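You operate a simulated robot arm through the tools that you are given. There is no shell and no other tool. Be economical: measure what you need, move in short steps, check, and stop when the job is done.

Carry out the task below with a simulated robot arm. There is one attempt and no reset: what you move stays moved.

TASK
Wax the top of the silver cap and close the tin again.
Fine: load the blue pad from the wax tin and lay it back after. A coat counts when it lies all over at full strength: go over it till it gets no stronger.

Only the result counts: the job must be done as asked and must still hold three seconds after the hand-in. Knocking over, shifting, dropping, spilling or breaking anything else fails it. Lids that push on must go on centred and level and be pressed home; caps that screw on are set level and turned clockwise until they are tight.

THE ROBOT
A 6-joint arm with a two-finger parallel gripper, fixed in place. Base frame: the origin is at the foot of the arm, x ahead of it, y to its left, z up; the work surface is at about z = 0. Units: cm, degrees, N and s.
With the tool pointing down near the work surface it reaches from about 14 to 58 cm from the base axis. Its first joint turns from -66.0 to 66.0 degrees. Payload 2.1 kg.
The TCP is the grasp point between the finger pads, 3 cm short of the fingertips. In the tool frame z runs along the fingers and y along their closing line. Largest opening 9.4 cm; finger width 2.8, thickness 1; the body of the gripper, 5 by 9.6 cm, starts 5.5 cm behind the TCP.
Orientation is that of the tool frame in the base frame, as a unit quaternion [x, y, z, w]. With the fingers straight down and closing along the base's y, the tool's x points along the base's -x, its y along +y and its z along -z.

THE INTERFACE
- The arm moves only by the tool servo_tool. Its argument "commands" is a list of rows, each an object of numbers (a shift or turn left out is 0, a gripper value left out holds the last): "jaw": the gripper command, from -1 (shut) to 1 (fully open), values between in proportion; "tx", "ty", "tz": the shift along the base's x, y, z in cm; "ax", "ay", "az": the turn, a rotation vector about the base's x, y, z in degrees. In form: [{"jaw": .., "tx": .., "ty": .., "tz": .., "ax": .., "ay": .., "az": ..}, ...]. A call has 1 to 10 rows; each row shifts and turns the commanded pose from where the row before left it. A row lasts 0.2 s, in which the tool goes at most 5 cm and 8.6 degrees; a call with a longer step from one row to the next is refused whole, and so is a gripper value outside its range. A pose out of reach is approached as far as the arm can. The call stops where the force on the tool passes 50 N (or 10 N more than at its start, if that is more) or the arm is blocked; 0.2 s more then pass. The fingers move at their own pace (about 7.2 cm/s each) and stop on an object; they squeeze with about 26 N. The grip force told is the motor's: it shows also when the fingers shut on nothing. Time passes only in rows, and 0.2 s behind the last, so rows that do not move let the fingers close. The reply holds the time, the measured pose of the TCP, the force on the tool along the base axes, the opening and the grip force, in the units named above and with some noise, with the torque about the TCP (base axes, N m) and any sound that the robot's microphone picked up.
- Cameras (640 x 400 px; columns grow to the right, rows downward): "scene" is fixed at [3.03, -36.53, 46.74]; the picture's right is [0.92, -0.38, 0.00], its down [-0.27, -0.66, -0.69] and it looks along [0.27, 0.64, -0.72] (base axes); focal length 214 px, centre (320, 200). "wrist" rides on the gripper at [7.6, 1.4, -10.3] in the tool frame; the picture's right is [-0.18, 0.98, 0.00], its down [-0.75, -0.14, -0.64] and it looks along [-0.63, -0.12, 0.77] (tool axes); focal length 243 px, centre (320, 200). There is no depth. A picture from a camera that has moved, and an enlarged one, comes with that camera's place and axes in the base frame and with its lens.
- get_image(camera): a new picture of that camera. No time passes.
- zoom(camera, box): a new picture of the part [left, top, right, bottom] of that camera's present view, enlarged. No time passes.
- hand_in(): hands the job in; it is judged then, once.

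Work in short steps. Places have to be worked out from the pictures, the camera data and where the tool is seen: move nearer, look again, correct. Check each grasp and each placing, and mend what went wrong. You have 120 turns and 84 pictures in all, those below and enlarged ones among them. Open the gripper and draw the arm clear of the work before you hand the job in, unless the task says otherwise; then end with one line.

The tools are called after "Call:" as a command line: name --argument value ..., lists and objects as JSON in quotes. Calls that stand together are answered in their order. servo_tool: Moves the arm, as the interface text tells. Its arguments: {"type":"object","properties":{"commands":{"type":"array","items":{"type":"object","properties":{"jaw":{"type":"number"},"tx":{"type":"number"},"ty":{"type":"number"},"tz":{"type":"number"},"ax":{"type":"number"},"ay":{"type":"number"},"az":{"type":"number"}}}}},"required":["commands"]} The other tools are called the same way: get_image (camera) takes a picture; zoom (camera, box) takes an enlarged picture of a part of a camera's view; hand_in () hands the job in.

At the start:

```text
t: 0.0
position: [30.29, 0.98, 36.41]
tool_rot: [0.0, 1.0, 0.0, 0.001]
contact_force: [0.5, 0.4, 0.3]
moment: [0.0, 0.0, -0.01]
opening: 9.39
grasp_force: 0.1
```

scene: 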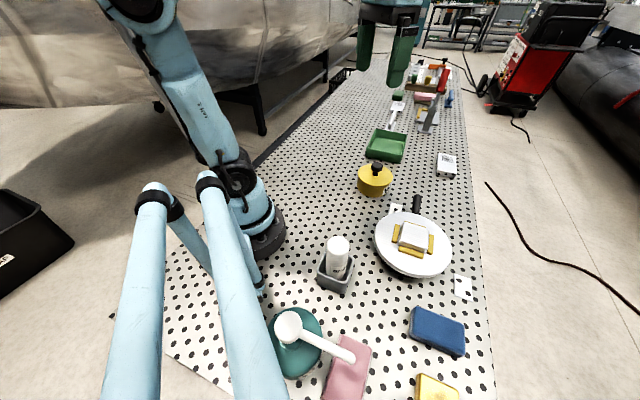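
wrist: 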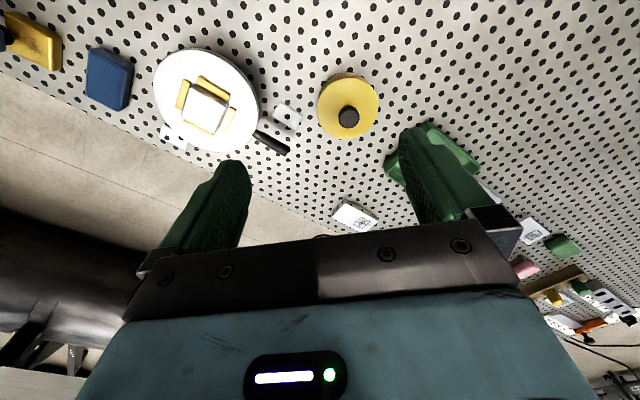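

I start by enlarging the scene picture to identify the tin, pads and the silver cap.

Call:
zoom --camera "scene" --box '[340, 130, 500, 300]'

Call:
zoom --camera "scene" --box '[240, 220, 500, 400]'

Call:
zoom --camera "scene" --box '[350, 50, 480, 180]'

```text
2.35 times, centred on (420, 215) of scene
camera zoom: at [3.03, -36.53, 46.74], right [0.92, -0.38, 0.0], down [-0.27, -0.66, -0.69], along [0.27, 0.64, -0.72], focal length 505 px, centre (85, 165)
```

zoom: 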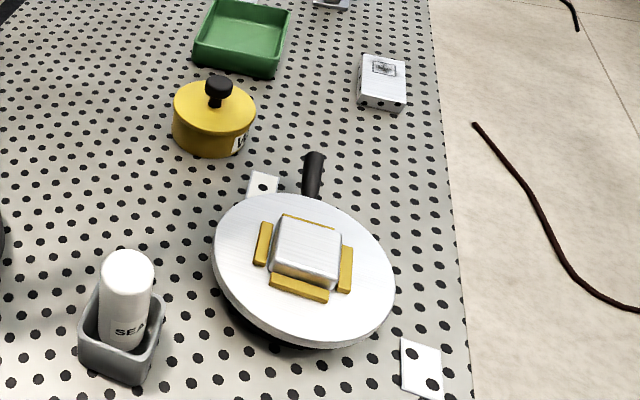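

```text
2.22 times, centred on (370, 310) of scene
camera zoom: at [3.03, -36.53, 46.74], right [0.92, -0.38, 0.0], down [-0.27, -0.66, -0.69], along [0.27, 0.64, -0.72], focal length 477 px, centre (209, -44)
```

zoom: 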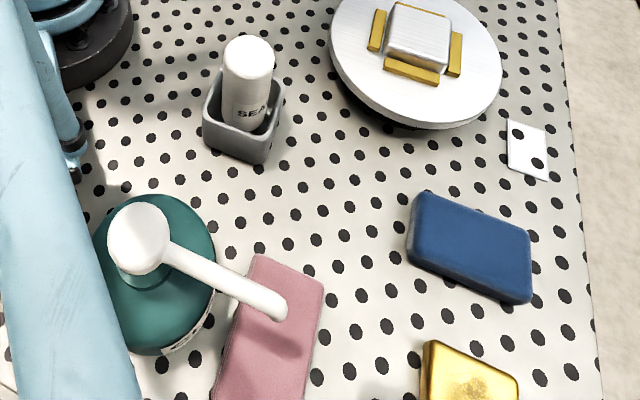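

```text
3.08 times, centred on (415, 115) of scene
camera zoom: at [3.03, -36.53, 46.74], right [0.92, -0.38, 0.0], down [-0.27, -0.66, -0.69], along [0.27, 0.64, -0.72], focal length 660 px, centre (28, 462)
```

zoom: 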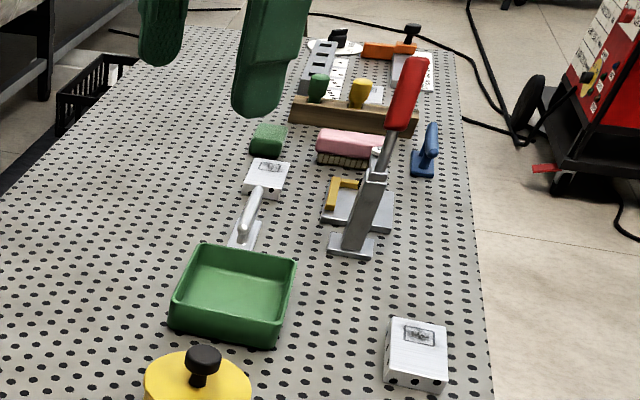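

The cap seems to be the block in the yellow stops on the turntable near (34,-18); the yellow tin is near (38,4), and the blue pad near (27,-35). I go closer to look at the tin first.

Call:
servo_tool --commands '[{"tx": -0.5, "tz": -4}, {"tx": -0.5, "tz": -4}, {"tx": -0.5, "tz": -4}, {"tx": -0.5, "tz": -3}]'

Call:
get_image --camera "wrist"

Call:
servo_tool --commands '[{"ty": -4.5}, {"ty": -4.5}, {"ty": -4.5}, {"ty": -4.5}]'

Call:
get_image --camera "wrist"

```text
t: 1.0
position: [27.96, 0.81, 21.43]
tool_rot: [0.001, 1.0, 0.0, 0.001]
contact_force: [-0.6, 0.0, -0.8]
moment: [0.0, 0.0, -0.03]
opening: 9.43
grasp_force: 0.2
```

```text
78 pictures are left
camera wrist: at [20.46, 2.34, 31.69], right [0.18, 0.98, 0.0], down [0.75, -0.14, 0.64], along [0.63, -0.12, -0.77], focal length 243 px, centre (320, 200)
```

wrist: 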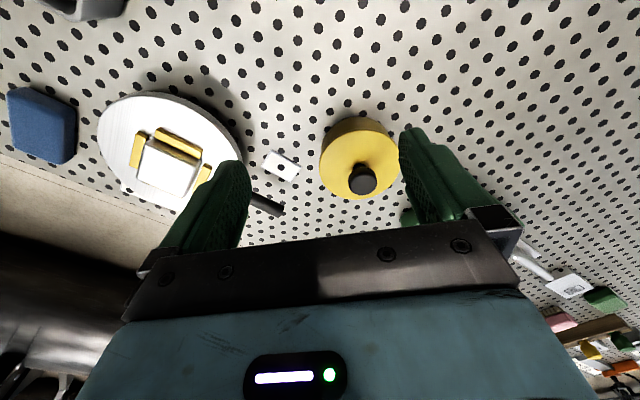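

```text
t: 2.0
position: [28.01, -17.11, 21.38]
tool_rot: [0.0, 1.0, 0.0, 0.0]
contact_force: [-0.3, -0.1, -0.2]
moment: [-0.02, -0.01, 0.02]
opening: 9.37
grasp_force: 0.0
```

```text
77 pictures are left
camera wrist: at [20.39, -15.7, 31.66], right [0.18, 0.98, 0.0], down [0.75, -0.14, 0.64], along [0.63, -0.12, -0.77], focal length 243 px, centre (320, 200)
```

wrist: 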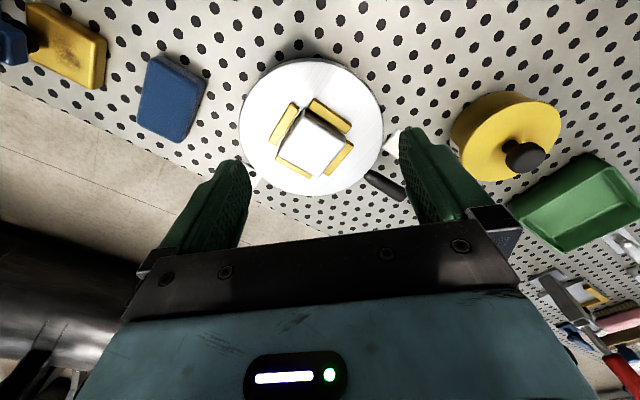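

Another blue object shows at the left edge, so I look toward it and enlarge the cap.

Call:
zoom --camera "wrist" --box '[220, 40, 420, 210]'

Call:
servo_tool --commands '[{"ty": -4.5, "tx": -1}, {"ty": -4.5, "tx": -1}, {"ty": -4.5, "tx": -1}, {"ty": -4.5, "tx": -1}]'

Call:
get_image --camera "wrist"

```text
2.35 times, centred on (320, 125) of wrist
camera zoom: at [20.39, -15.7, 31.66], right [0.18, 0.98, 0.0], down [0.75, -0.14, 0.64], along [0.63, -0.12, -0.77], focal length 571 px, centre (320, 376)
```

zoom: 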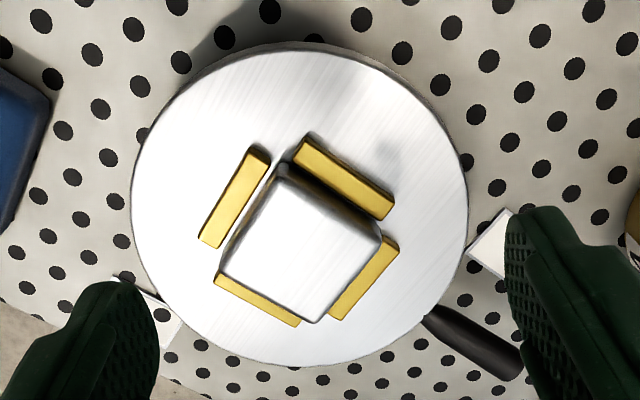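

```text
t: 3.0
position: [24.08, -35.06, 21.48]
tool_rot: [0.0, 1.0, 0.001, 0.0]
contact_force: [-0.2, 0.4, 0.3]
moment: [-0.03, 0.04, 0.03]
opening: 9.38
grasp_force: 0.0
```

```text
75 pictures are left
camera wrist: at [16.5, -33.63, 31.71], right [0.18, 0.98, 0.0], down [0.75, -0.14, 0.64], along [0.63, -0.12, -0.77], focal length 243 px, centre (320, 200)
```

wrist: 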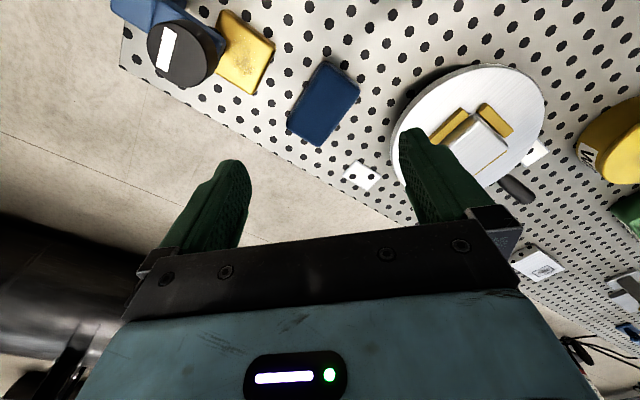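

A dark can with a label and a blue piece sit at the upper left; I enlarge those.

Call:
zoom --camera "wrist" --box '[100, 0, 380, 170]'

Call:
zoom --camera "wrist" --box '[500, 80, 640, 230]'

```text
2.29 times, centred on (240, 85) of wrist
camera zoom: at [16.5, -33.63, 31.71], right [0.18, 0.98, 0.0], down [0.75, -0.14, 0.64], along [0.63, -0.12, -0.77], focal length 555 px, centre (503, 463)
```

zoom: 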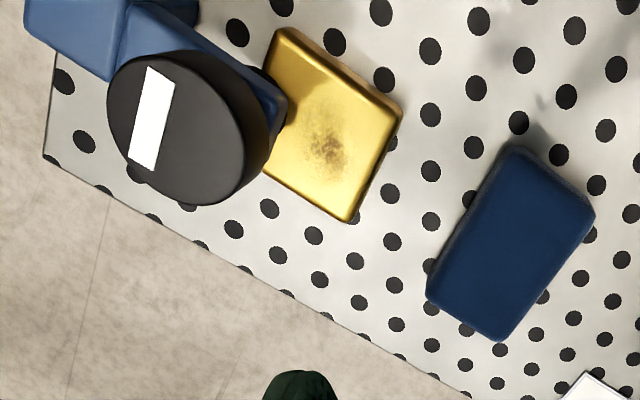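

```text
2.67 times, centred on (570, 155) of wrist
camera zoom: at [16.5, -33.63, 31.71], right [0.18, 0.98, 0.0], down [0.75, -0.14, 0.64], along [0.63, -0.12, -0.77], focal length 647 px, centre (-347, 320)
```

zoom: 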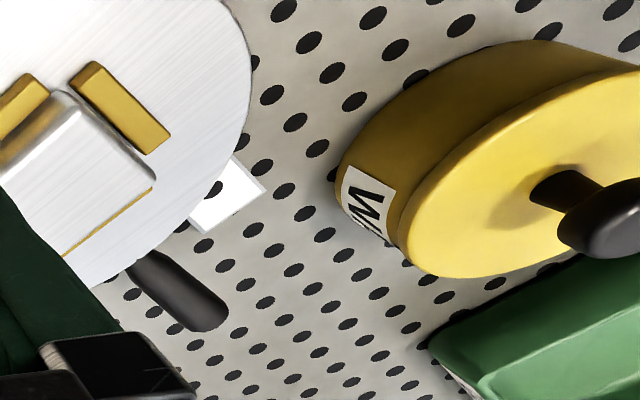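

The yellow tin is labelled "WA.." (wax), with a push-on lid and black knob. I move to it and take close pictures to triangulate.

Call:
servo_tool --commands '[{"ty": 4.8, "tx": 0.5}, {"ty": 4.8, "tx": 0.5}, {"ty": 4.8, "tx": 0.5}, {"ty": 4.8, "tx": 0.5}, {"ty": 4.8, "tx": 0.5}, {"ty": 4.8, "tx": 0.5}, {"ty": 4.8, "tx": 0.5}, {"ty": 4.8, "tx": 0.5}, {"tz": -2}, {"tz": 0}]'

Call:
get_image --camera "wrist"

Call:
get_image --camera "scene"

```text
t: 5.2
position: [28.32, 3.42, 19.39]
tool_rot: [0.0, 1.0, -0.001, 0.001]
contact_force: [0.8, -0.4, 0.0]
moment: [0.01, 0.01, -0.02]
opening: 9.42
grasp_force: 0.0
```

```text
72 pictures are left
camera wrist: at [20.58, 4.85, 29.71], right [0.18, 0.98, 0.0], down [0.75, -0.14, 0.64], along [0.63, -0.12, -0.77], focal length 243 px, centre (320, 200)
```

wrist: 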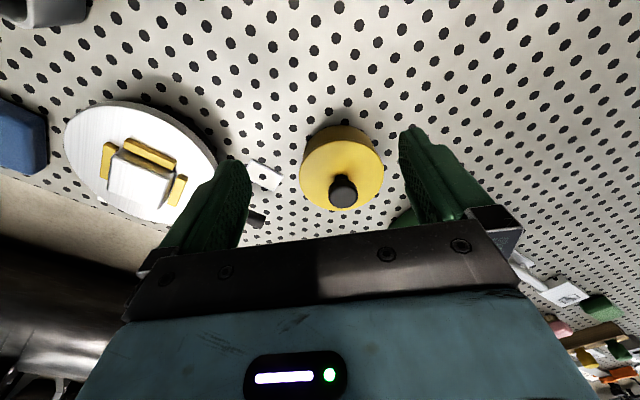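

```text
71 pictures are left
```

scene: 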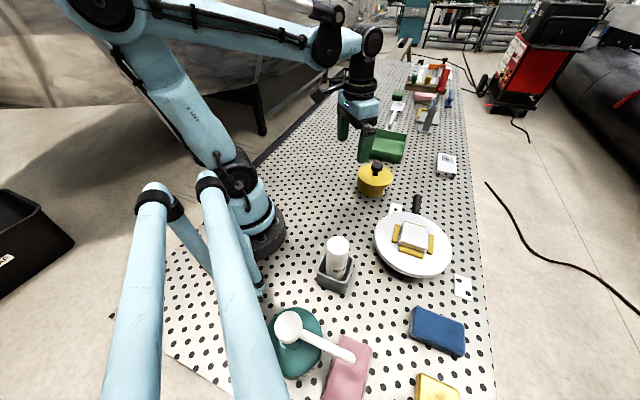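

The knob comes out near (37.8, 4.4), its top at about z=8. I move above it, staying high, and check.

Call:
servo_tool --commands '[{"tx": 3.2, "ty": 0.3, "tz": -1}, {"tx": 3.2, "ty": 0.3, "tz": -1}, {"tx": 3.1, "ty": 0.3, "tz": -2}, {"tz": -1.4}, {}]'

Call:
get_image --camera "wrist"

Call:
zoom --camera "scene" --box '[330, 100, 430, 210]'

```text
t: 6.4
position: [37.62, 4.22, 14.01]
tool_rot: [0.001, 1.0, 0.0, 0.001]
contact_force: [-0.2, 0.1, 0.4]
moment: [0.0, -0.03, -0.01]
opening: 9.41
grasp_force: 0.2
```

```text
70 pictures are left
camera wrist: at [29.99, 5.69, 24.3], right [0.18, 0.98, 0.0], down [0.75, -0.14, 0.64], along [0.63, -0.12, -0.77], focal length 243 px, centre (320, 200)
```

wrist: 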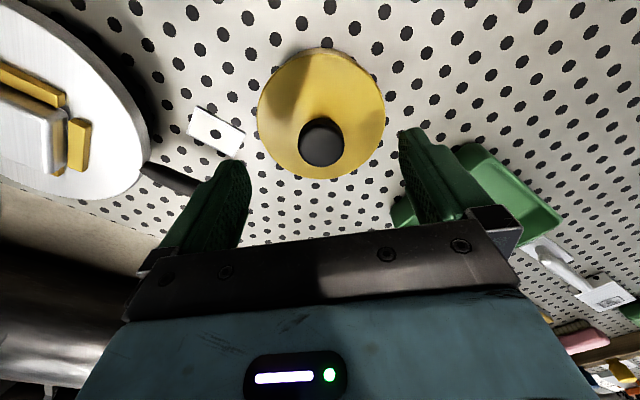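

```text
3.64 times, centred on (380, 155) of scene
camera zoom: at [3.03, -36.53, 46.74], right [0.92, -0.38, 0.0], down [-0.27, -0.66, -0.69], along [0.27, 0.64, -0.72], focal length 780 px, centre (102, 364)
```

zoom: 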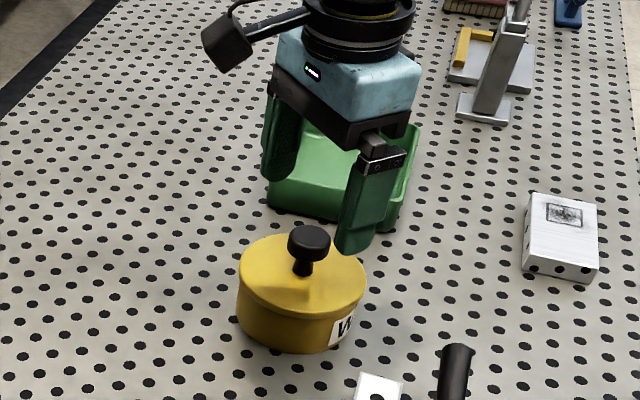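

The knob is centred between the fingers at about (38.1, 4.3, top 8.1). I descend with the fingertips just over the lid and close.

Call:
servo_tool --commands '[{"tx": 0.45, "tz": -1.5}, {"tz": -1.5}, {"tz": -1}, {"tz": -0.8}, {"jaw": -1}, {"jaw": -1}, {"jaw": -1}, {"jaw": -1}]'

Call:
get_image --camera "wrist"

Call:
zoom --camera "scene" --box '[330, 100, 430, 210]'

```text
t: 8.2
position: [38.13, 4.25, 9.28]
tool_rot: [0.0, 1.0, 0.0, 0.001]
contact_force: [-0.1, -0.3, 0.3]
moment: [0.02, 0.0, -0.03]
opening: 3.23
grasp_force: 26.6
heard: snap
```

```text
68 pictures are left
camera wrist: at [30.44, 5.68, 19.52], right [0.18, 0.98, 0.0], down [0.75, -0.14, 0.64], along [0.63, -0.12, -0.77], focal length 243 px, centre (320, 200)
```

wrist: 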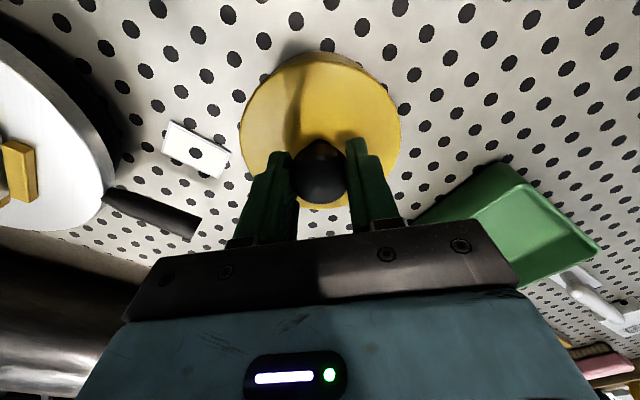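

```text
3.64 times, centred on (380, 155) of scene
camera zoom: at [3.03, -36.53, 46.74], right [0.92, -0.38, 0.0], down [-0.27, -0.66, -0.69], along [0.27, 0.64, -0.72], focal length 780 px, centre (102, 364)
```

zoom: 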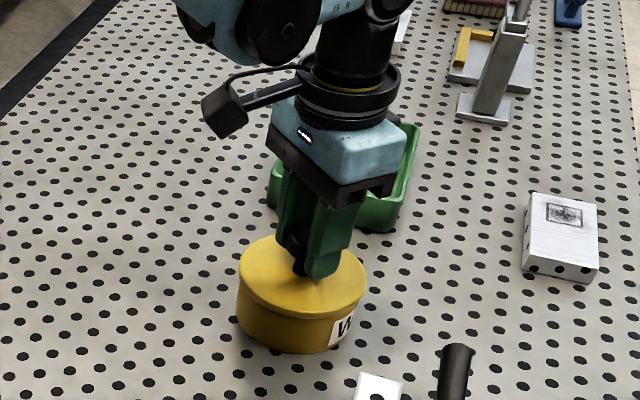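

The knob is held at 3.2 cm opening. I pull the lid straight up slowly.

Call:
servo_tool --commands '[{"tz": 0.4}, {"tz": 0.4}, {"tz": 0.4}, {"tz": 0.4}, {"tz": 0.5}]'

Call:
zoom --camera "scene" --box '[330, 100, 430, 210]'

```text
t: 9.4
position: [38.07, 4.24, 11.28]
tool_rot: [0.0, 1.0, 0.0, 0.002]
contact_force: [0.5, -0.9, 0.0]
moment: [0.03, 0.02, -0.01]
opening: 3.24
grasp_force: 26.1
```

```text
3.64 times, centred on (380, 155) of scene
camera zoom: at [3.03, -36.53, 46.74], right [0.92, -0.38, 0.0], down [-0.27, -0.66, -0.69], along [0.27, 0.64, -0.72], focal length 780 px, centre (102, 364)
```

zoom: 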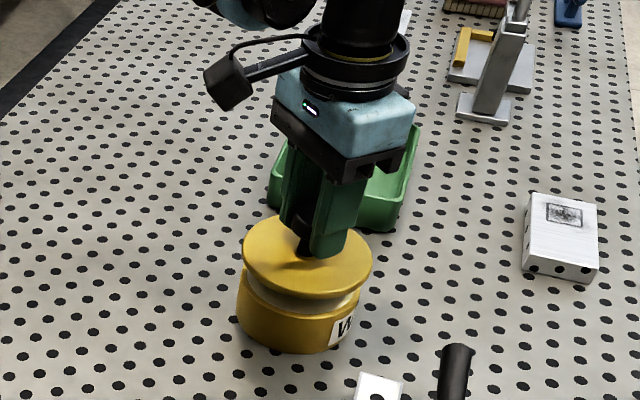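

The lid came free. I carry it to the clear table area around (25, 3) and lower toward the table.

Call:
servo_tool --commands '[{"tz": 3}, {"tz": 2.5}, {"tx": -3.3, "ty": -0.3}, {"tx": -3.3, "ty": -0.3}, {"tx": -3.3, "ty": -0.3}, {"tx": -3.2, "ty": -0.3}, {"tz": -3}, {"tz": -3}, {"tz": -2}, {"tz": -1}]'

Call:
get_image --camera "scene"

Call:
get_image --camera "wrist"

```text
t: 11.6
position: [25.1, 3.08, 7.77]
tool_rot: [0.001, 1.0, -0.001, 0.0]
contact_force: [0.3, -0.2, -0.7]
moment: [0.0, -0.02, 0.0]
opening: 3.23
grasp_force: 26.0
```

```text
65 pictures are left
```

scene: 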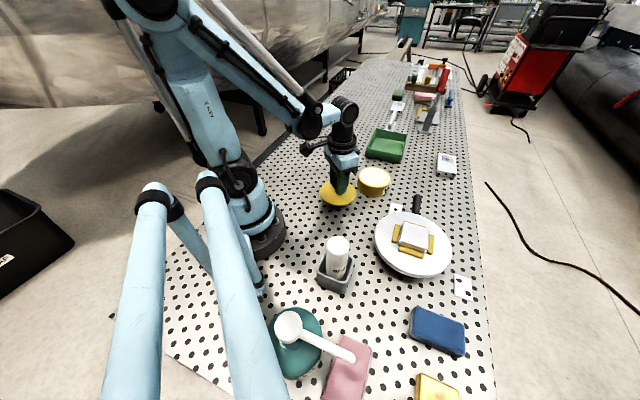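

```text
64 pictures are left
camera wrist: at [17.36, 4.52, 18.07], right [0.18, 0.98, 0.0], down [0.75, -0.14, 0.64], along [0.63, -0.12, -0.77], focal length 243 px, centre (320, 200)
```

wrist: 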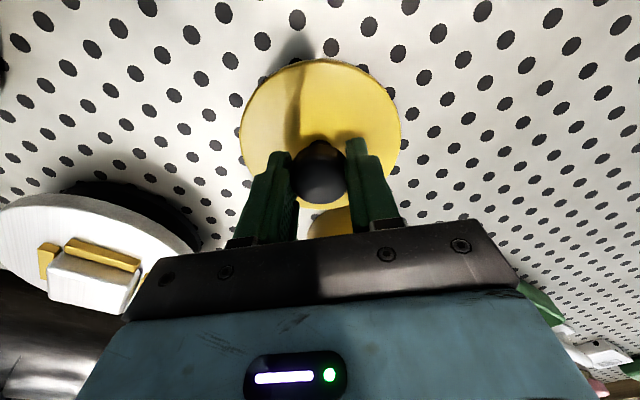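

The spot is clear below. I lower in small steps until contact shows.

Call:
servo_tool --commands '[{"tz": -0.5}, {"tz": -0.4}, {"tz": -0.3}, {"tz": -0.3}, {"tz": -0.2}]'

Call:
zoom --camera "scene" --box '[290, 130, 420, 230]'

```text
t: 12.8
position: [25.13, 3.02, 6.01]
tool_rot: [-0.001, 1.0, 0.0, 0.002]
contact_force: [0.0, 0.5, -0.6]
moment: [0.0, -0.03, 0.01]
opening: 3.23
grasp_force: 25.5
```

```text
4.00 times, centred on (355, 180) of scene
camera zoom: at [3.03, -36.53, 46.74], right [0.92, -0.38, 0.0], down [-0.27, -0.66, -0.69], along [0.27, 0.64, -0.72], focal length 858 px, centre (180, 280)
```

zoom: 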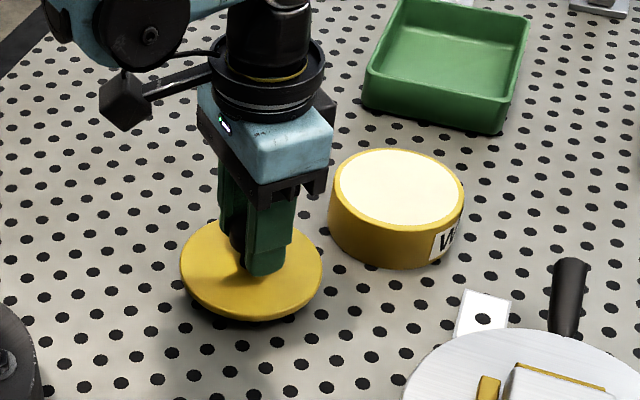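

The open tin is full of pale wax to near the rim. Lid still floats a little; I keep lowering.

Call:
servo_tool --commands '[{"tz": -0.25}, {"tz": -0.25}, {"tz": -0.2}]'

```text
t: 13.6
position: [24.95, 3.02, 5.45]
tool_rot: [0.0, 1.0, 0.0, 0.002]
contact_force: [-0.9, -0.6, -0.8]
moment: [-0.01, 0.0, -0.01]
opening: 3.24
grasp_force: 25.9
```

Call:
zoom --camera "scene" --box '[290, 130, 420, 230]'

Call:
servo_tool --commands '[{"tz": -0.2}, {"tz": -0.2}]'

```text
4.00 times, centred on (355, 180) of scene
camera zoom: at [3.03, -36.53, 46.74], right [0.92, -0.38, 0.0], down [-0.27, -0.66, -0.69], along [0.27, 0.64, -0.72], focal length 858 px, centre (180, 280)
```

zoom: 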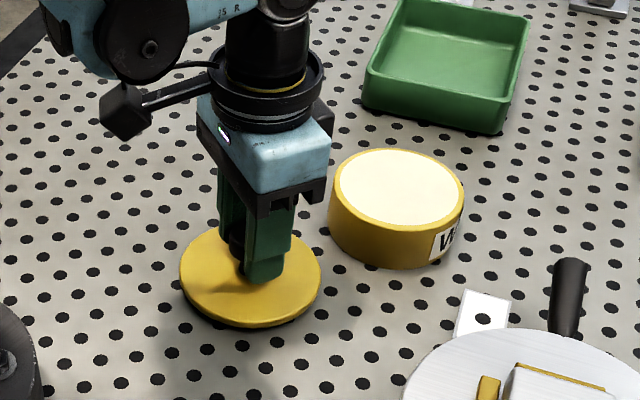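

```text
t: 14.2
position: [24.97, 3.06, 5.08]
tool_rot: [0.0, 1.0, 0.0, 0.001]
contact_force: [-0.8, 0.2, -0.8]
moment: [-0.02, -0.02, 0.0]
opening: 3.24
grasp_force: 26.2
```

No contact yet; still lowering.

Call:
servo_tool --commands '[{"tz": -0.15}, {"tz": -0.15}, {"tz": -0.15}]'

Call:
zoom --camera "scene" --box '[290, 130, 420, 230]'

```text
t: 15.0
position: [25.09, 3.03, 4.54]
tool_rot: [0.0, 1.0, 0.001, 0.001]
contact_force: [-1.3, 1.2, 27.6]
moment: [0.01, 0.04, 0.02]
opening: 3.23
grasp_force: 26.7
```

```text
4.00 times, centred on (355, 180) of scene
camera zoom: at [3.02, -36.53, 46.74], right [0.92, -0.38, 0.0], down [-0.27, -0.66, -0.69], along [0.27, 0.64, -0.72], focal length 858 px, centre (180, 280)
```

zoom: 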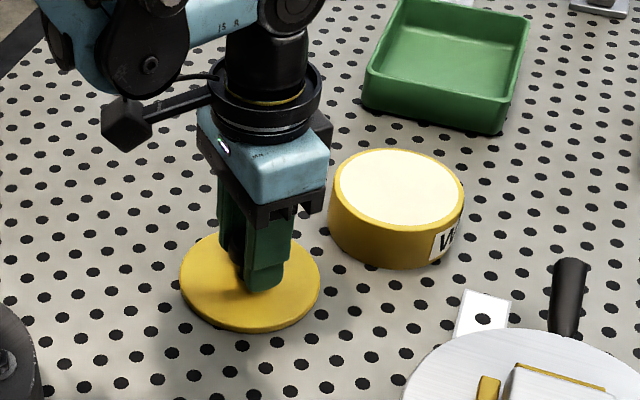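

The lid rests on the table (27 N). I ease off, release, and rise.

Call:
servo_tool --commands '[{"tz": 0.08}, {"jaw": 0.0}, {"jaw": 0.3}, {"jaw": 0.5}, {"tz": 2}, {"tz": 4}, {"tz": 5}, {"tz": 3}, {"jaw": 1}]'

Call:
get_image --camera "wrist"

```text
t: 17.0
position: [24.95, 3.06, 18.73]
tool_rot: [0.0, 1.0, 0.0, 0.0]
contact_force: [0.3, -0.7, -0.5]
moment: [0.01, 0.02, 0.01]
opening: 9.42
grasp_force: 0.1
```

```text
60 pictures are left
camera wrist: at [17.37, 4.53, 28.99], right [0.18, 0.98, 0.0], down [0.75, -0.14, 0.64], along [0.63, -0.12, -0.77], focal length 243 px, centre (320, 200)
```

wrist: 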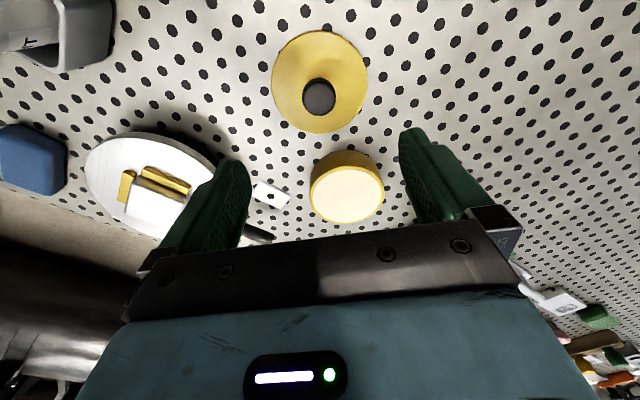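

Lid rests flat near (25,3). Now I go over to the blue pad.

Call:
servo_tool --commands '[{"ty": -4.7}, {"ty": -4.7}, {"ty": -4.7}, {"ty": -4.7}, {"ty": -4.7}, {"ty": -4.7, "tx": -0.5}, {"ty": -4.7, "tx": -0.5}, {"ty": -3.5, "tx": -1}, {"tz": -2}]'

Call:
get_image --camera "wrist"

Call:
zoom --camera "scene" --box '[380, 280, 500, 400]'

```text
t: 19.0
position: [23.01, -33.44, 16.79]
tool_rot: [0.0, 1.0, -0.001, 0.001]
contact_force: [-0.3, 0.6, 0.1]
moment: [-0.03, 0.04, -0.01]
opening: 9.37
grasp_force: 0.0
```

```text
59 pictures are left
camera wrist: at [15.32, -31.96, 26.97], right [0.18, 0.98, 0.0], down [0.75, -0.14, 0.64], along [0.63, -0.12, -0.77], focal length 243 px, centre (320, 200)
```

wrist: 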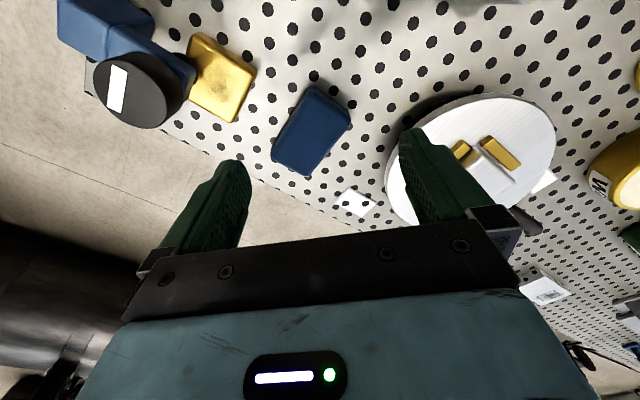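

```text
3.33 times, centred on (440, 340) of scene
camera zoom: at [3.02, -36.53, 46.74], right [0.92, -0.38, 0.0], down [-0.27, -0.66, -0.69], along [0.27, 0.64, -0.72], focal length 715 px, centre (-80, -267)
```

zoom: 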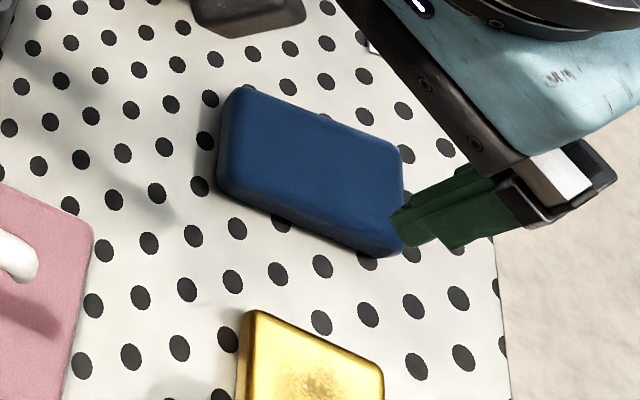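

The pad is about 8.5×4.5 cm, centre near (26.7,-35), its short axis about 44° from x. I turn the gripper −46° and move above it.

Call:
servo_tool --commands '[{"az": -7.7, "tx": 1.2, "ty": -0.5}, {"az": -7.7, "tx": 1.2, "ty": -0.5}, {"az": -7.7, "tx": 1.2, "ty": -0.5}, {"az": -7.7}, {"az": -7.7, "tz": -1.5}, {"az": -7.5, "tz": -1.5}, {}]'

Call:
get_image --camera "wrist"

Call:
zoom --camera "scene" --box '[380, 280, 500, 400]'

```text
t: 20.6
position: [26.72, -34.93, 13.69]
tool_rot: [0.391, 0.92, 0.0, 0.001]
contact_force: [0.5, -0.5, -1.0]
moment: [0.01, 0.0, -0.03]
opening: 9.41
grasp_force: 0.0
```

```text
57 pictures are left
camera wrist: at [22.33, -28.37, 23.89], right [0.84, 0.55, 0.0], down [0.42, -0.64, 0.64], along [0.35, -0.54, -0.77], focal length 243 px, centre (320, 200)
```

wrist: 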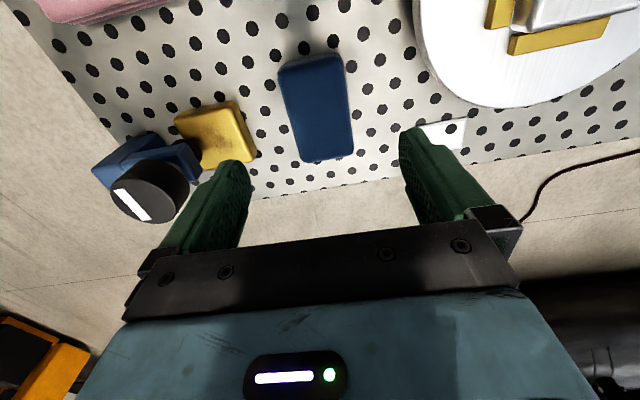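

```text
3.33 times, centred on (440, 340) of scene
camera zoom: at [3.03, -36.53, 46.74], right [0.92, -0.38, 0.0], down [-0.27, -0.66, -0.69], along [0.27, 0.64, -0.72], focal length 715 px, centre (-80, -267)
```

zoom: 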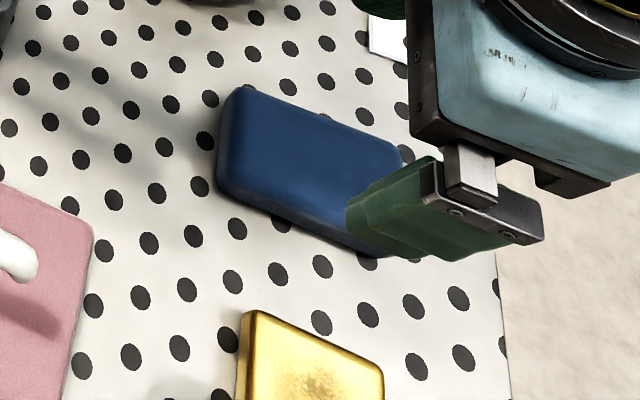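

Pad centre refined to (26.8,-35.2), closing axis at 42.5°. I trim, descend so the tips end ~0.8 cm above the table, and close.

Call:
servo_tool --commands '[{"tx": 0.1, "ty": -0.3, "az": -1.5, "tz": -3}, {"tz": -3}, {"tz": -2.5}, {"tz": -1.4}, {"jaw": -1}, {"jaw": -1}, {"jaw": -1}, {"jaw": -1}]'

Call:
zoom --camera "scene" --box '[380, 280, 500, 400]'

Call:
get_image --camera "wrist"

```text
t: 22.4
position: [26.78, -35.08, 3.69]
tool_rot: [0.403, 0.915, 0.0, 0.001]
contact_force: [0.3, 0.4, 0.0]
moment: [0.01, -0.03, -0.01]
opening: 5.55
grasp_force: 26.3
```

```text
3.33 times, centred on (440, 340) of scene
camera zoom: at [3.03, -36.53, 46.74], right [0.92, -0.38, 0.0], down [-0.27, -0.66, -0.69], along [0.27, 0.64, -0.72], focal length 715 px, centre (-80, -267)
```

zoom: 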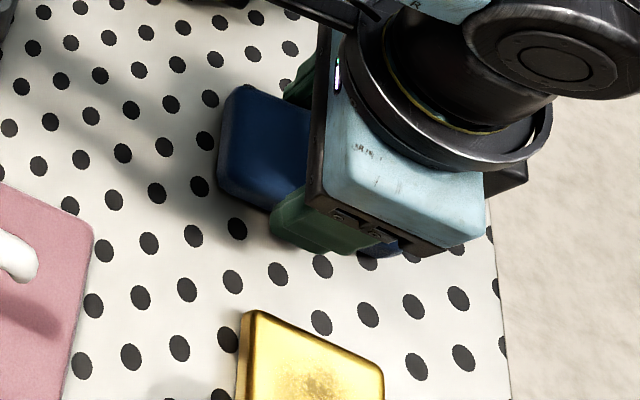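

```text
54 pictures are left
camera wrist: at [22.55, -28.55, 14.04], right [0.85, 0.53, 0.0], down [0.4, -0.65, 0.64], along [0.34, -0.55, -0.77], focal length 243 px, centre (320, 200)
```

wrist: 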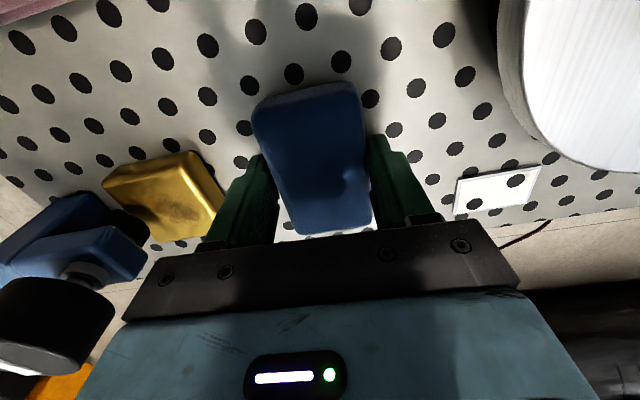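

The pad is held (opening 5.55; home pose (26.78,-35.08,3.69)). I lift it and carry it over to the open tin at safe height.

Call:
servo_tool --commands '[{"tz": 1}, {"tz": 4}, {"tz": 4}, {"tz": 4}, {"tz": 1}]'

Call:
servo_tool --commands '[{"tx": 1.17, "ty": 4.32}, {"tx": 1.17, "ty": 4.32}, {"tx": 1.17, "ty": 4.32}, {"tx": 1.17, "ty": 4.32}, {"tx": 1.17, "ty": 4.32}, {"tx": 1.17, "ty": 4.32}, {"tx": 1.17, "ty": 4.32}, {"tx": 1.17, "ty": 4.32}, {"tx": 1.17, "ty": 4.32}, {"tz": -2}]'

Call:
get_image --camera "wrist"

Call:
zoom --camera "scene" --box '[330, 100, 450, 220]'

```text
t: 23.6
position: [26.72, -35.21, 17.8]
tool_rot: [0.402, 0.916, -0.001, 0.001]
contact_force: [0.2, 0.0, -0.7]
moment: [-0.03, 0.01, -0.02]
opening: 5.52
grasp_force: 25.6
```

```text
t: 25.8
position: [37.37, 3.71, 15.72]
tool_rot: [0.402, 0.915, 0.0, 0.001]
contact_force: [0.3, 0.2, -0.7]
moment: [0.04, 0.0, 0.02]
opening: 5.48
grasp_force: 25.7
```

```text
53 pictures are left
camera wrist: at [33.14, 10.32, 26.01], right [0.85, 0.53, 0.0], down [0.4, -0.65, 0.64], along [0.34, -0.55, -0.77], focal length 243 px, centre (320, 200)
```

wrist: 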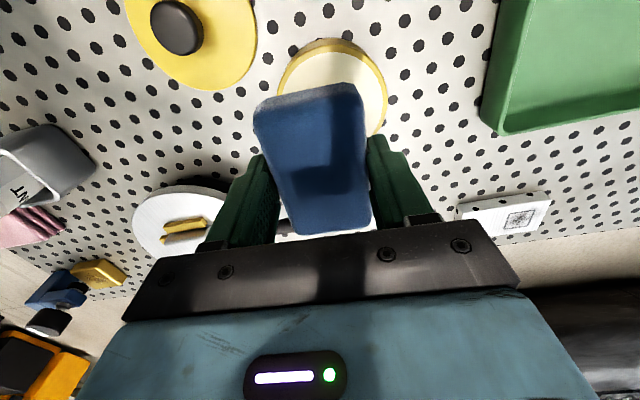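

```text
3.33 times, centred on (390, 160) of scene
camera zoom: at [3.03, -36.53, 46.74], right [0.92, -0.38, 0.0], down [-0.27, -0.66, -0.69], along [0.27, 0.64, -0.72], focal length 715 px, centre (87, 333)
```

zoom: 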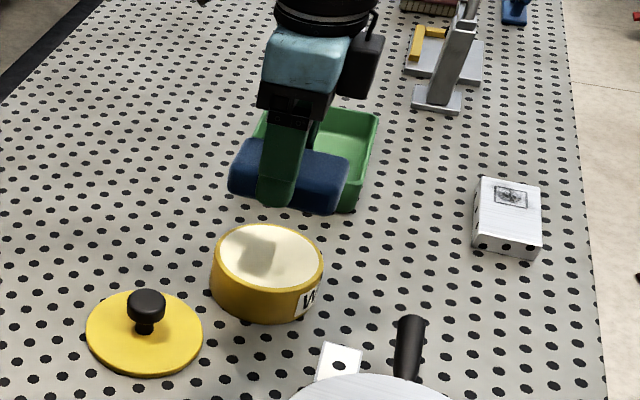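

Pad is above the tin. I centre on (37.7,4.1), descend to just over the rim, and look.

Call:
servo_tool --commands '[{"tx": 0.3, "ty": 0.4, "tz": -2}, {"tz": -2}, {"tz": -1.2}, {}]'

Call:
zoom --camera "scene" --box '[340, 130, 420, 210]'

Call:
zoom --camera "wrist" --box '[220, 20, 420, 250]'

```text
t: 26.8
position: [37.52, 4.1, 10.49]
tool_rot: [0.403, 0.915, 0.0, 0.001]
contact_force: [0.0, -0.4, 0.0]
moment: [0.0, 0.0, -0.04]
opening: 5.48
grasp_force: 26.0
```

```text
5.00 times, centred on (380, 170) of scene
camera zoom: at [3.03, -36.53, 46.74], right [0.92, -0.38, 0.0], down [-0.27, -0.66, -0.69], along [0.27, 0.64, -0.72], focal length 1072 px, centre (20, 350)
```

zoom: 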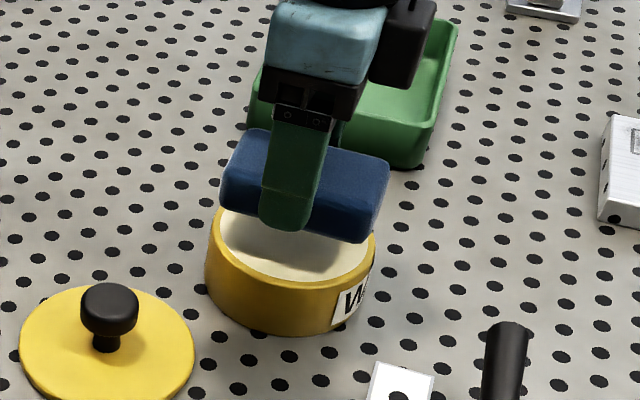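

```text
1.74 times, centred on (320, 135) of wrist
camera zoom: at [33.43, 10.71, 20.82], right [0.85, 0.53, 0.0], down [0.4, -0.65, 0.64], along [0.34, -0.55, -0.77], focal length 422 px, centre (320, 313)
```

zoom: 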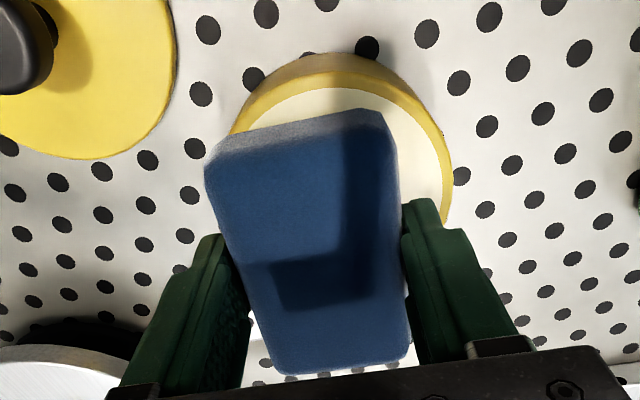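

The tin centre lies a bit to the right of the pad; I shift to (38.1,4.25) and lower until contact.

Call:
servo_tool --commands '[{"tx": 0.6, "ty": 0.15, "tz": -0.4}, {"tz": -0.4}, {"tz": -0.3}, {"tz": -0.2}]'

Call:
servo_tool --commands '[{"tz": -0.15}, {"tz": -0.15}, {"tz": -0.15}]'

```text
t: 27.8
position: [38.17, 4.23, 9.17]
tool_rot: [0.403, 0.915, 0.0, 0.001]
contact_force: [-0.6, -0.8, -0.4]
moment: [-0.04, -0.01, -0.02]
opening: 5.47
grasp_force: 26.2
```

```text
t: 28.6
position: [38.22, 4.32, 8.8]
tool_rot: [0.403, 0.915, 0.0, 0.001]
contact_force: [-0.6, 0.2, -0.7]
moment: [0.03, -0.03, 0.02]
opening: 5.5
grasp_force: 25.7
```

Still no contact at z=8.8; I go on lowering in small steps.

Call:
servo_tool --commands '[{"tz": -0.12}, {"tz": -0.12}, {"tz": -0.12}]'

Call:
zoom --camera "scene" --box '[340, 130, 420, 210]'

```text
t: 29.4
position: [38.19, 4.22, 8.47]
tool_rot: [0.402, 0.916, -0.001, 0.002]
contact_force: [-0.2, -0.2, -0.6]
moment: [-0.03, 0.02, -0.01]
opening: 5.5
grasp_force: 25.7
```

```text
5.00 times, centred on (380, 170) of scene
camera zoom: at [3.03, -36.53, 46.74], right [0.92, -0.38, 0.0], down [-0.27, -0.66, -0.69], along [0.27, 0.64, -0.72], focal length 1072 px, centre (20, 350)
```

zoom: 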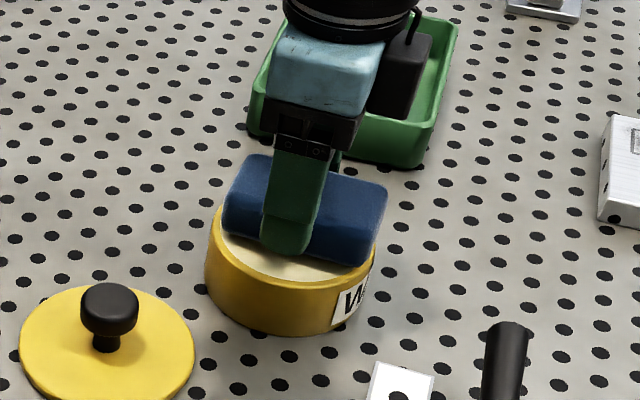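

Call:
servo_tool --commands '[{"tz": -0.12}, {"tz": -0.12}, {"tz": -0.12}]'

```text
t: 30.2
position: [38.17, 4.23, 8.15]
tool_rot: [0.403, 0.915, 0.0, 0.0]
contact_force: [-0.1, 0.3, 0.2]
moment: [0.0, 0.0, -0.01]
opening: 5.48
grasp_force: 26.4
```

No contact yet at 8.15 (pad bottom ≈4.4); continuing downward.

Call:
servo_tool --commands '[{"tz": -0.12}, {"tz": -0.12}, {"tz": -0.12}]'

Call:
zoom --camera "scene" --box '[340, 130, 420, 210]'

```text
t: 31.0
position: [38.08, 4.23, 7.78]
tool_rot: [0.403, 0.915, 0.0, 0.001]
contact_force: [-2.0, -1.3, 31.9]
moment: [-0.03, 0.07, 0.06]
opening: 5.48
grasp_force: 26.1
```

```text
5.00 times, centred on (380, 170) of scene
camera zoom: at [3.01, -36.53, 46.74], right [0.92, -0.38, 0.0], down [-0.27, -0.66, -0.69], along [0.27, 0.64, -0.72], focal length 1072 px, centre (20, 350)
```

zoom: 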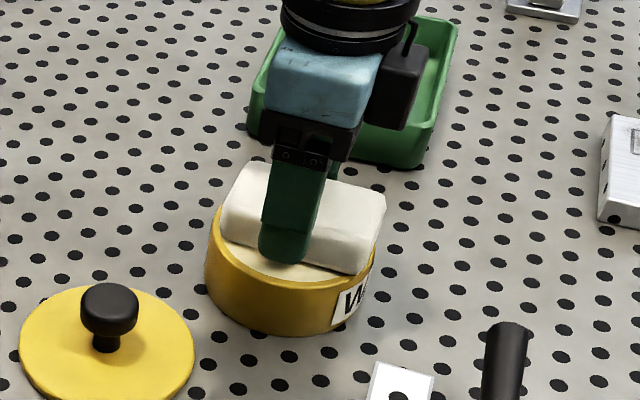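

The whole pad turned wax-white: it is loaded. I lift and go above the cap near (33.9,-18.9).

Call:
servo_tool --commands '[{"tz": 1}, {"tz": 3}, {"tz": 4}, {"tx": -0.7, "ty": -4.6}, {"tx": -0.8, "ty": -4.6}, {"tx": -0.8, "ty": -4.6}, {"tx": -0.8, "ty": -4.6}, {"tx": -1.0, "ty": -4.7}, {}]'

Call:
get_image --camera "wrist"

Call:
zoom --camera "scene" --box '[350, 170, 470, 290]'

```text
t: 33.0
position: [34.14, -18.77, 15.65]
tool_rot: [0.402, 0.915, -0.001, 0.0]
contact_force: [0.5, -0.3, -0.8]
moment: [0.01, 0.0, 0.0]
opening: 5.48
grasp_force: 25.9
```

```text
47 pictures are left
camera wrist: at [29.95, -12.24, 26.07], right [0.85, 0.53, 0.0], down [0.4, -0.65, 0.64], along [0.34, -0.55, -0.77], focal length 243 px, centre (320, 200)
```

wrist: 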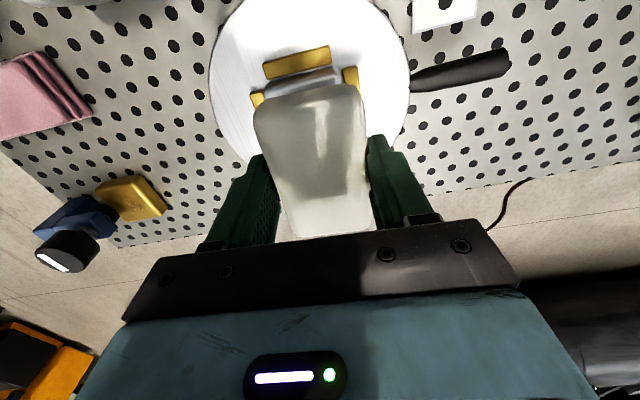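

```text
3.33 times, centred on (410, 230) of scene
camera zoom: at [3.02, -36.53, 46.74], right [0.92, -0.38, 0.0], down [-0.27, -0.66, -0.69], along [0.27, 0.64, -0.72], focal length 715 px, centre (20, 100)
```

zoom: 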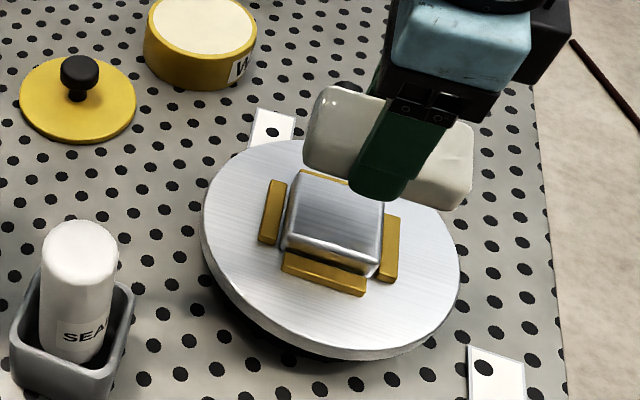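

Pad and cap are aligned; the cap centre reads slightly toward −r, near (33.6,-19.3). I shift and descend partway.

Call:
servo_tool --commands '[{"tx": -0.5, "ty": -0.5, "tz": -2}, {"tz": -1.7}, {}]'

Call:
zoom --camera "wrist" --box '[200, 0, 420, 250]'

Call:
zoom --camera "scene" --box '[370, 190, 450, 270]'

```text
t: 33.8
position: [33.57, -19.33, 12.19]
tool_rot: [0.403, 0.915, 0.0, 0.002]
contact_force: [0.0, 0.6, 0.8]
moment: [-0.01, -0.01, 0.04]
opening: 5.49
grasp_force: 26.1
```

```text
1.60 times, centred on (310, 125) of wrist
camera zoom: at [29.41, -12.71, 22.32], right [0.85, 0.53, 0.0], down [0.4, -0.65, 0.64], along [0.34, -0.55, -0.77], focal length 388 px, centre (336, 320)
```

zoom: 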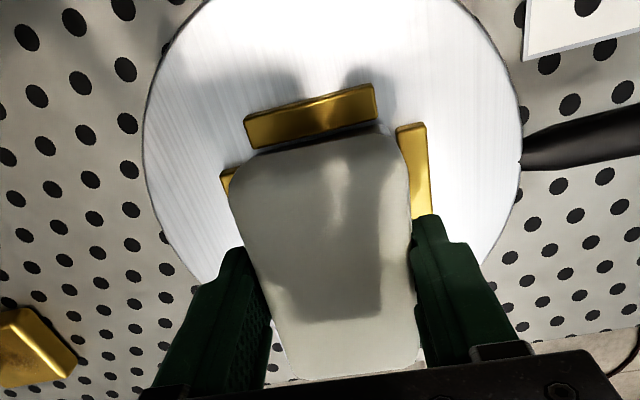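

```text
5.00 times, centred on (410, 230) of scene
camera zoom: at [3.03, -36.53, 46.74], right [0.92, -0.38, 0.0], down [-0.27, -0.66, -0.69], along [0.27, 0.64, -0.72], focal length 1072 px, centre (-130, 50)
```

zoom: 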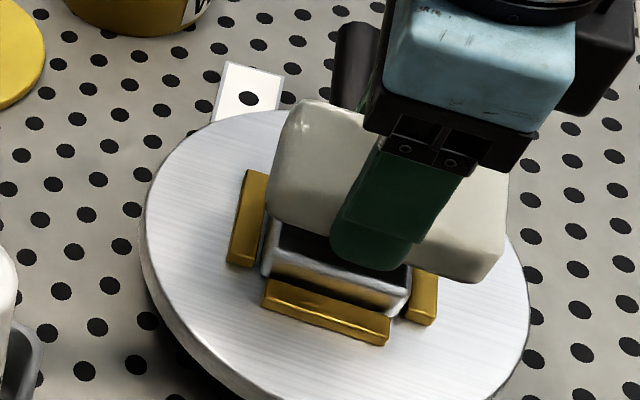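

The centring looks right from both views. I lower slowly to touch the cap.

Call:
servo_tool --commands '[{"tz": -0.4}, {"tz": -0.3}, {"tz": -0.3}, {"tz": -0.2}, {"tz": -0.15}, {"tz": -0.15}]'

```text
t: 35.2
position: [33.5, -19.31, 10.61]
tool_rot: [0.403, 0.915, 0.0, 0.001]
contact_force: [-3.5, -1.1, 51.0]
moment: [-0.02, 0.17, 0.05]
opening: 5.51
grasp_force: 25.9
```

Contact at TCP z≈10.7 (cap top ≈7.0). I ease the pressure and start rubbing back and forth along the pad's short axis.

Call:
servo_tool --commands '[{"tz": 0.06}, {"tx": -0.4, "ty": -0.37}, {"tx": -0.4, "ty": -0.37}, {"tx": 0.4, "ty": 0.37}, {"tx": 0.4, "ty": 0.37}, {"tx": 0.4, "ty": 0.37}, {"tx": 0.4, "ty": 0.37}, {"tx": -0.4, "ty": -0.37}, {"tx": -0.4, "ty": -0.37}]'

Call:
zoom --camera "scene" --box '[370, 190, 450, 270]'

```text
t: 37.2
position: [33.7, -19.19, 10.65]
tool_rot: [0.401, 0.916, 0.003, 0.002]
contact_force: [14.9, 12.7, 39.8]
moment: [0.08, -0.11, 0.01]
opening: 5.48
grasp_force: 25.5
```

```text
5.00 times, centred on (410, 230) of scene
camera zoom: at [3.02, -36.52, 46.75], right [0.92, -0.38, 0.0], down [-0.27, -0.66, -0.69], along [0.27, 0.64, -0.72], focal length 1072 px, centre (-130, 50)
```

zoom: 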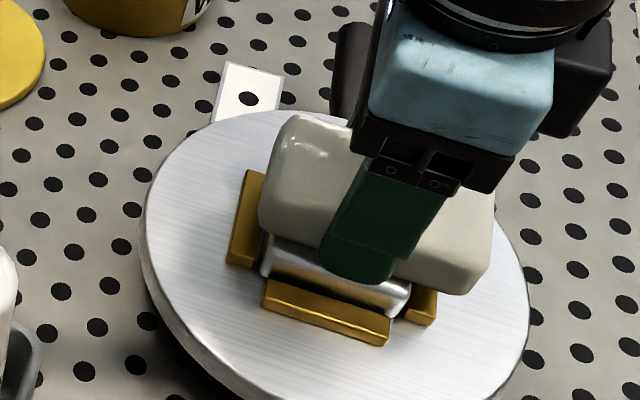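

Rubbing works and nothing shifted. Next strokes run along the long axis, then I lift to inspect.

Call:
servo_tool --commands '[{"tz": 0.03, "tx": 0.4, "ty": -0.43}, {"tx": 0.4, "ty": -0.43}, {"tx": -0.4, "ty": 0.43}, {"tx": -0.4, "ty": 0.43}, {"tx": -0.4, "ty": 0.43}, {"tx": -0.4, "ty": 0.43}, {"tx": 0.4, "ty": -0.43}, {"tx": 0.4, "ty": -0.43}, {"tz": 1.0}, {"tz": 4}]'

Call:
zoom --camera "scene" --box '[370, 190, 450, 270]'

```text
t: 39.4
position: [33.49, -19.4, 15.47]
tool_rot: [0.402, 0.916, 0.0, 0.001]
contact_force: [-0.1, 0.6, 0.0]
moment: [-0.02, 0.01, 0.01]
opening: 5.49
grasp_force: 25.7
```

```text
5.00 times, centred on (410, 230) of scene
camera zoom: at [3.03, -36.53, 46.74], right [0.92, -0.38, 0.0], down [-0.27, -0.66, -0.69], along [0.27, 0.64, -0.72], focal length 1072 px, centre (-130, 50)
```

zoom: 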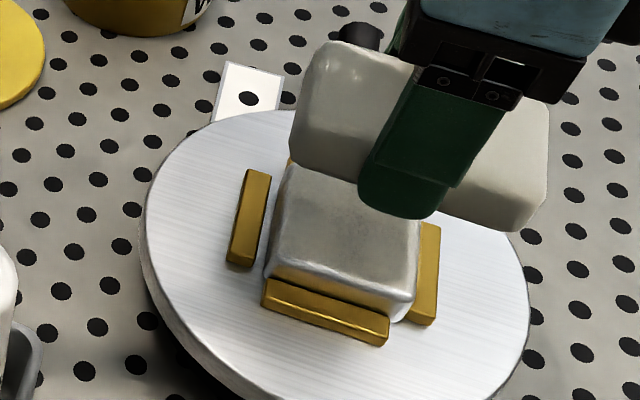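

A greyish film appears on the cap. I move aside to see the whole top.

Call:
servo_tool --commands '[{"ty": 4.5, "tz": 1}, {"ty": 4.5}, {"ty": 2}]'

Call:
zoom --camera "scene" --box '[385, 205, 440, 260]'

```text
t: 40.2
position: [33.51, -8.33, 16.57]
tool_rot: [0.402, 0.916, 0.0, 0.001]
contact_force: [-0.7, 0.5, 0.0]
moment: [-0.02, -0.03, -0.01]
opening: 5.48
grasp_force: 26.3
```

```text
7.27 times, centred on (412, 232) of scene
camera zoom: at [3.03, -36.53, 46.74], right [0.92, -0.38, 0.0], down [-0.27, -0.66, -0.69], along [0.27, 0.64, -0.72], focal length 1560 px, centre (-353, -36)
```

zoom: 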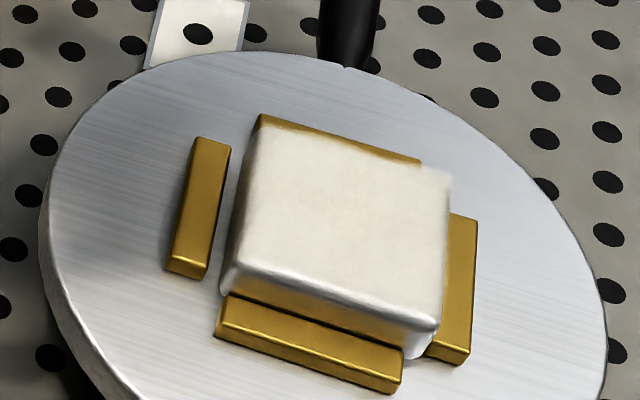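

A white coat covers the top. To reach full strength I go over it again with broader strokes.

Call:
servo_tool --commands '[{"ty": -4.5}, {"ty": -4.5}, {"ty": -2}, {"tz": -3}, {"tz": -2.5}, {"tz": -0.25}, {"tz": -0.15}, {"tz": -0.08}]'

Call:
servo_tool --commands '[{"tx": -0.5, "ty": -0.46}, {"tx": -0.5, "ty": -0.46}, {"tx": 0.5, "ty": 0.46}, {"tx": 0.5, "ty": 0.46}, {"tx": 0.5, "ty": 0.46}, {"tx": 0.4, "ty": 0.37}, {"tx": -0.5, "ty": -0.46}, {"tx": -0.5, "ty": -0.46}, {"tx": -0.5, "ty": -0.46}, {"tx": -0.4, "ty": -0.37}]'

```text
t: 42.0
position: [33.57, -19.26, 10.72]
tool_rot: [0.403, 0.915, 0.001, 0.0]
contact_force: [-0.2, 2.7, 10.9]
moment: [0.04, 0.04, 0.02]
opening: 5.48
grasp_force: 25.9
```

```text
t: 44.2
position: [32.54, -20.22, 10.69]
tool_rot: [0.402, 0.916, 0.0, 0.001]
contact_force: [5.2, 5.3, 14.8]
moment: [0.19, -0.2, 0.01]
opening: 5.46
grasp_force: 26.4
```

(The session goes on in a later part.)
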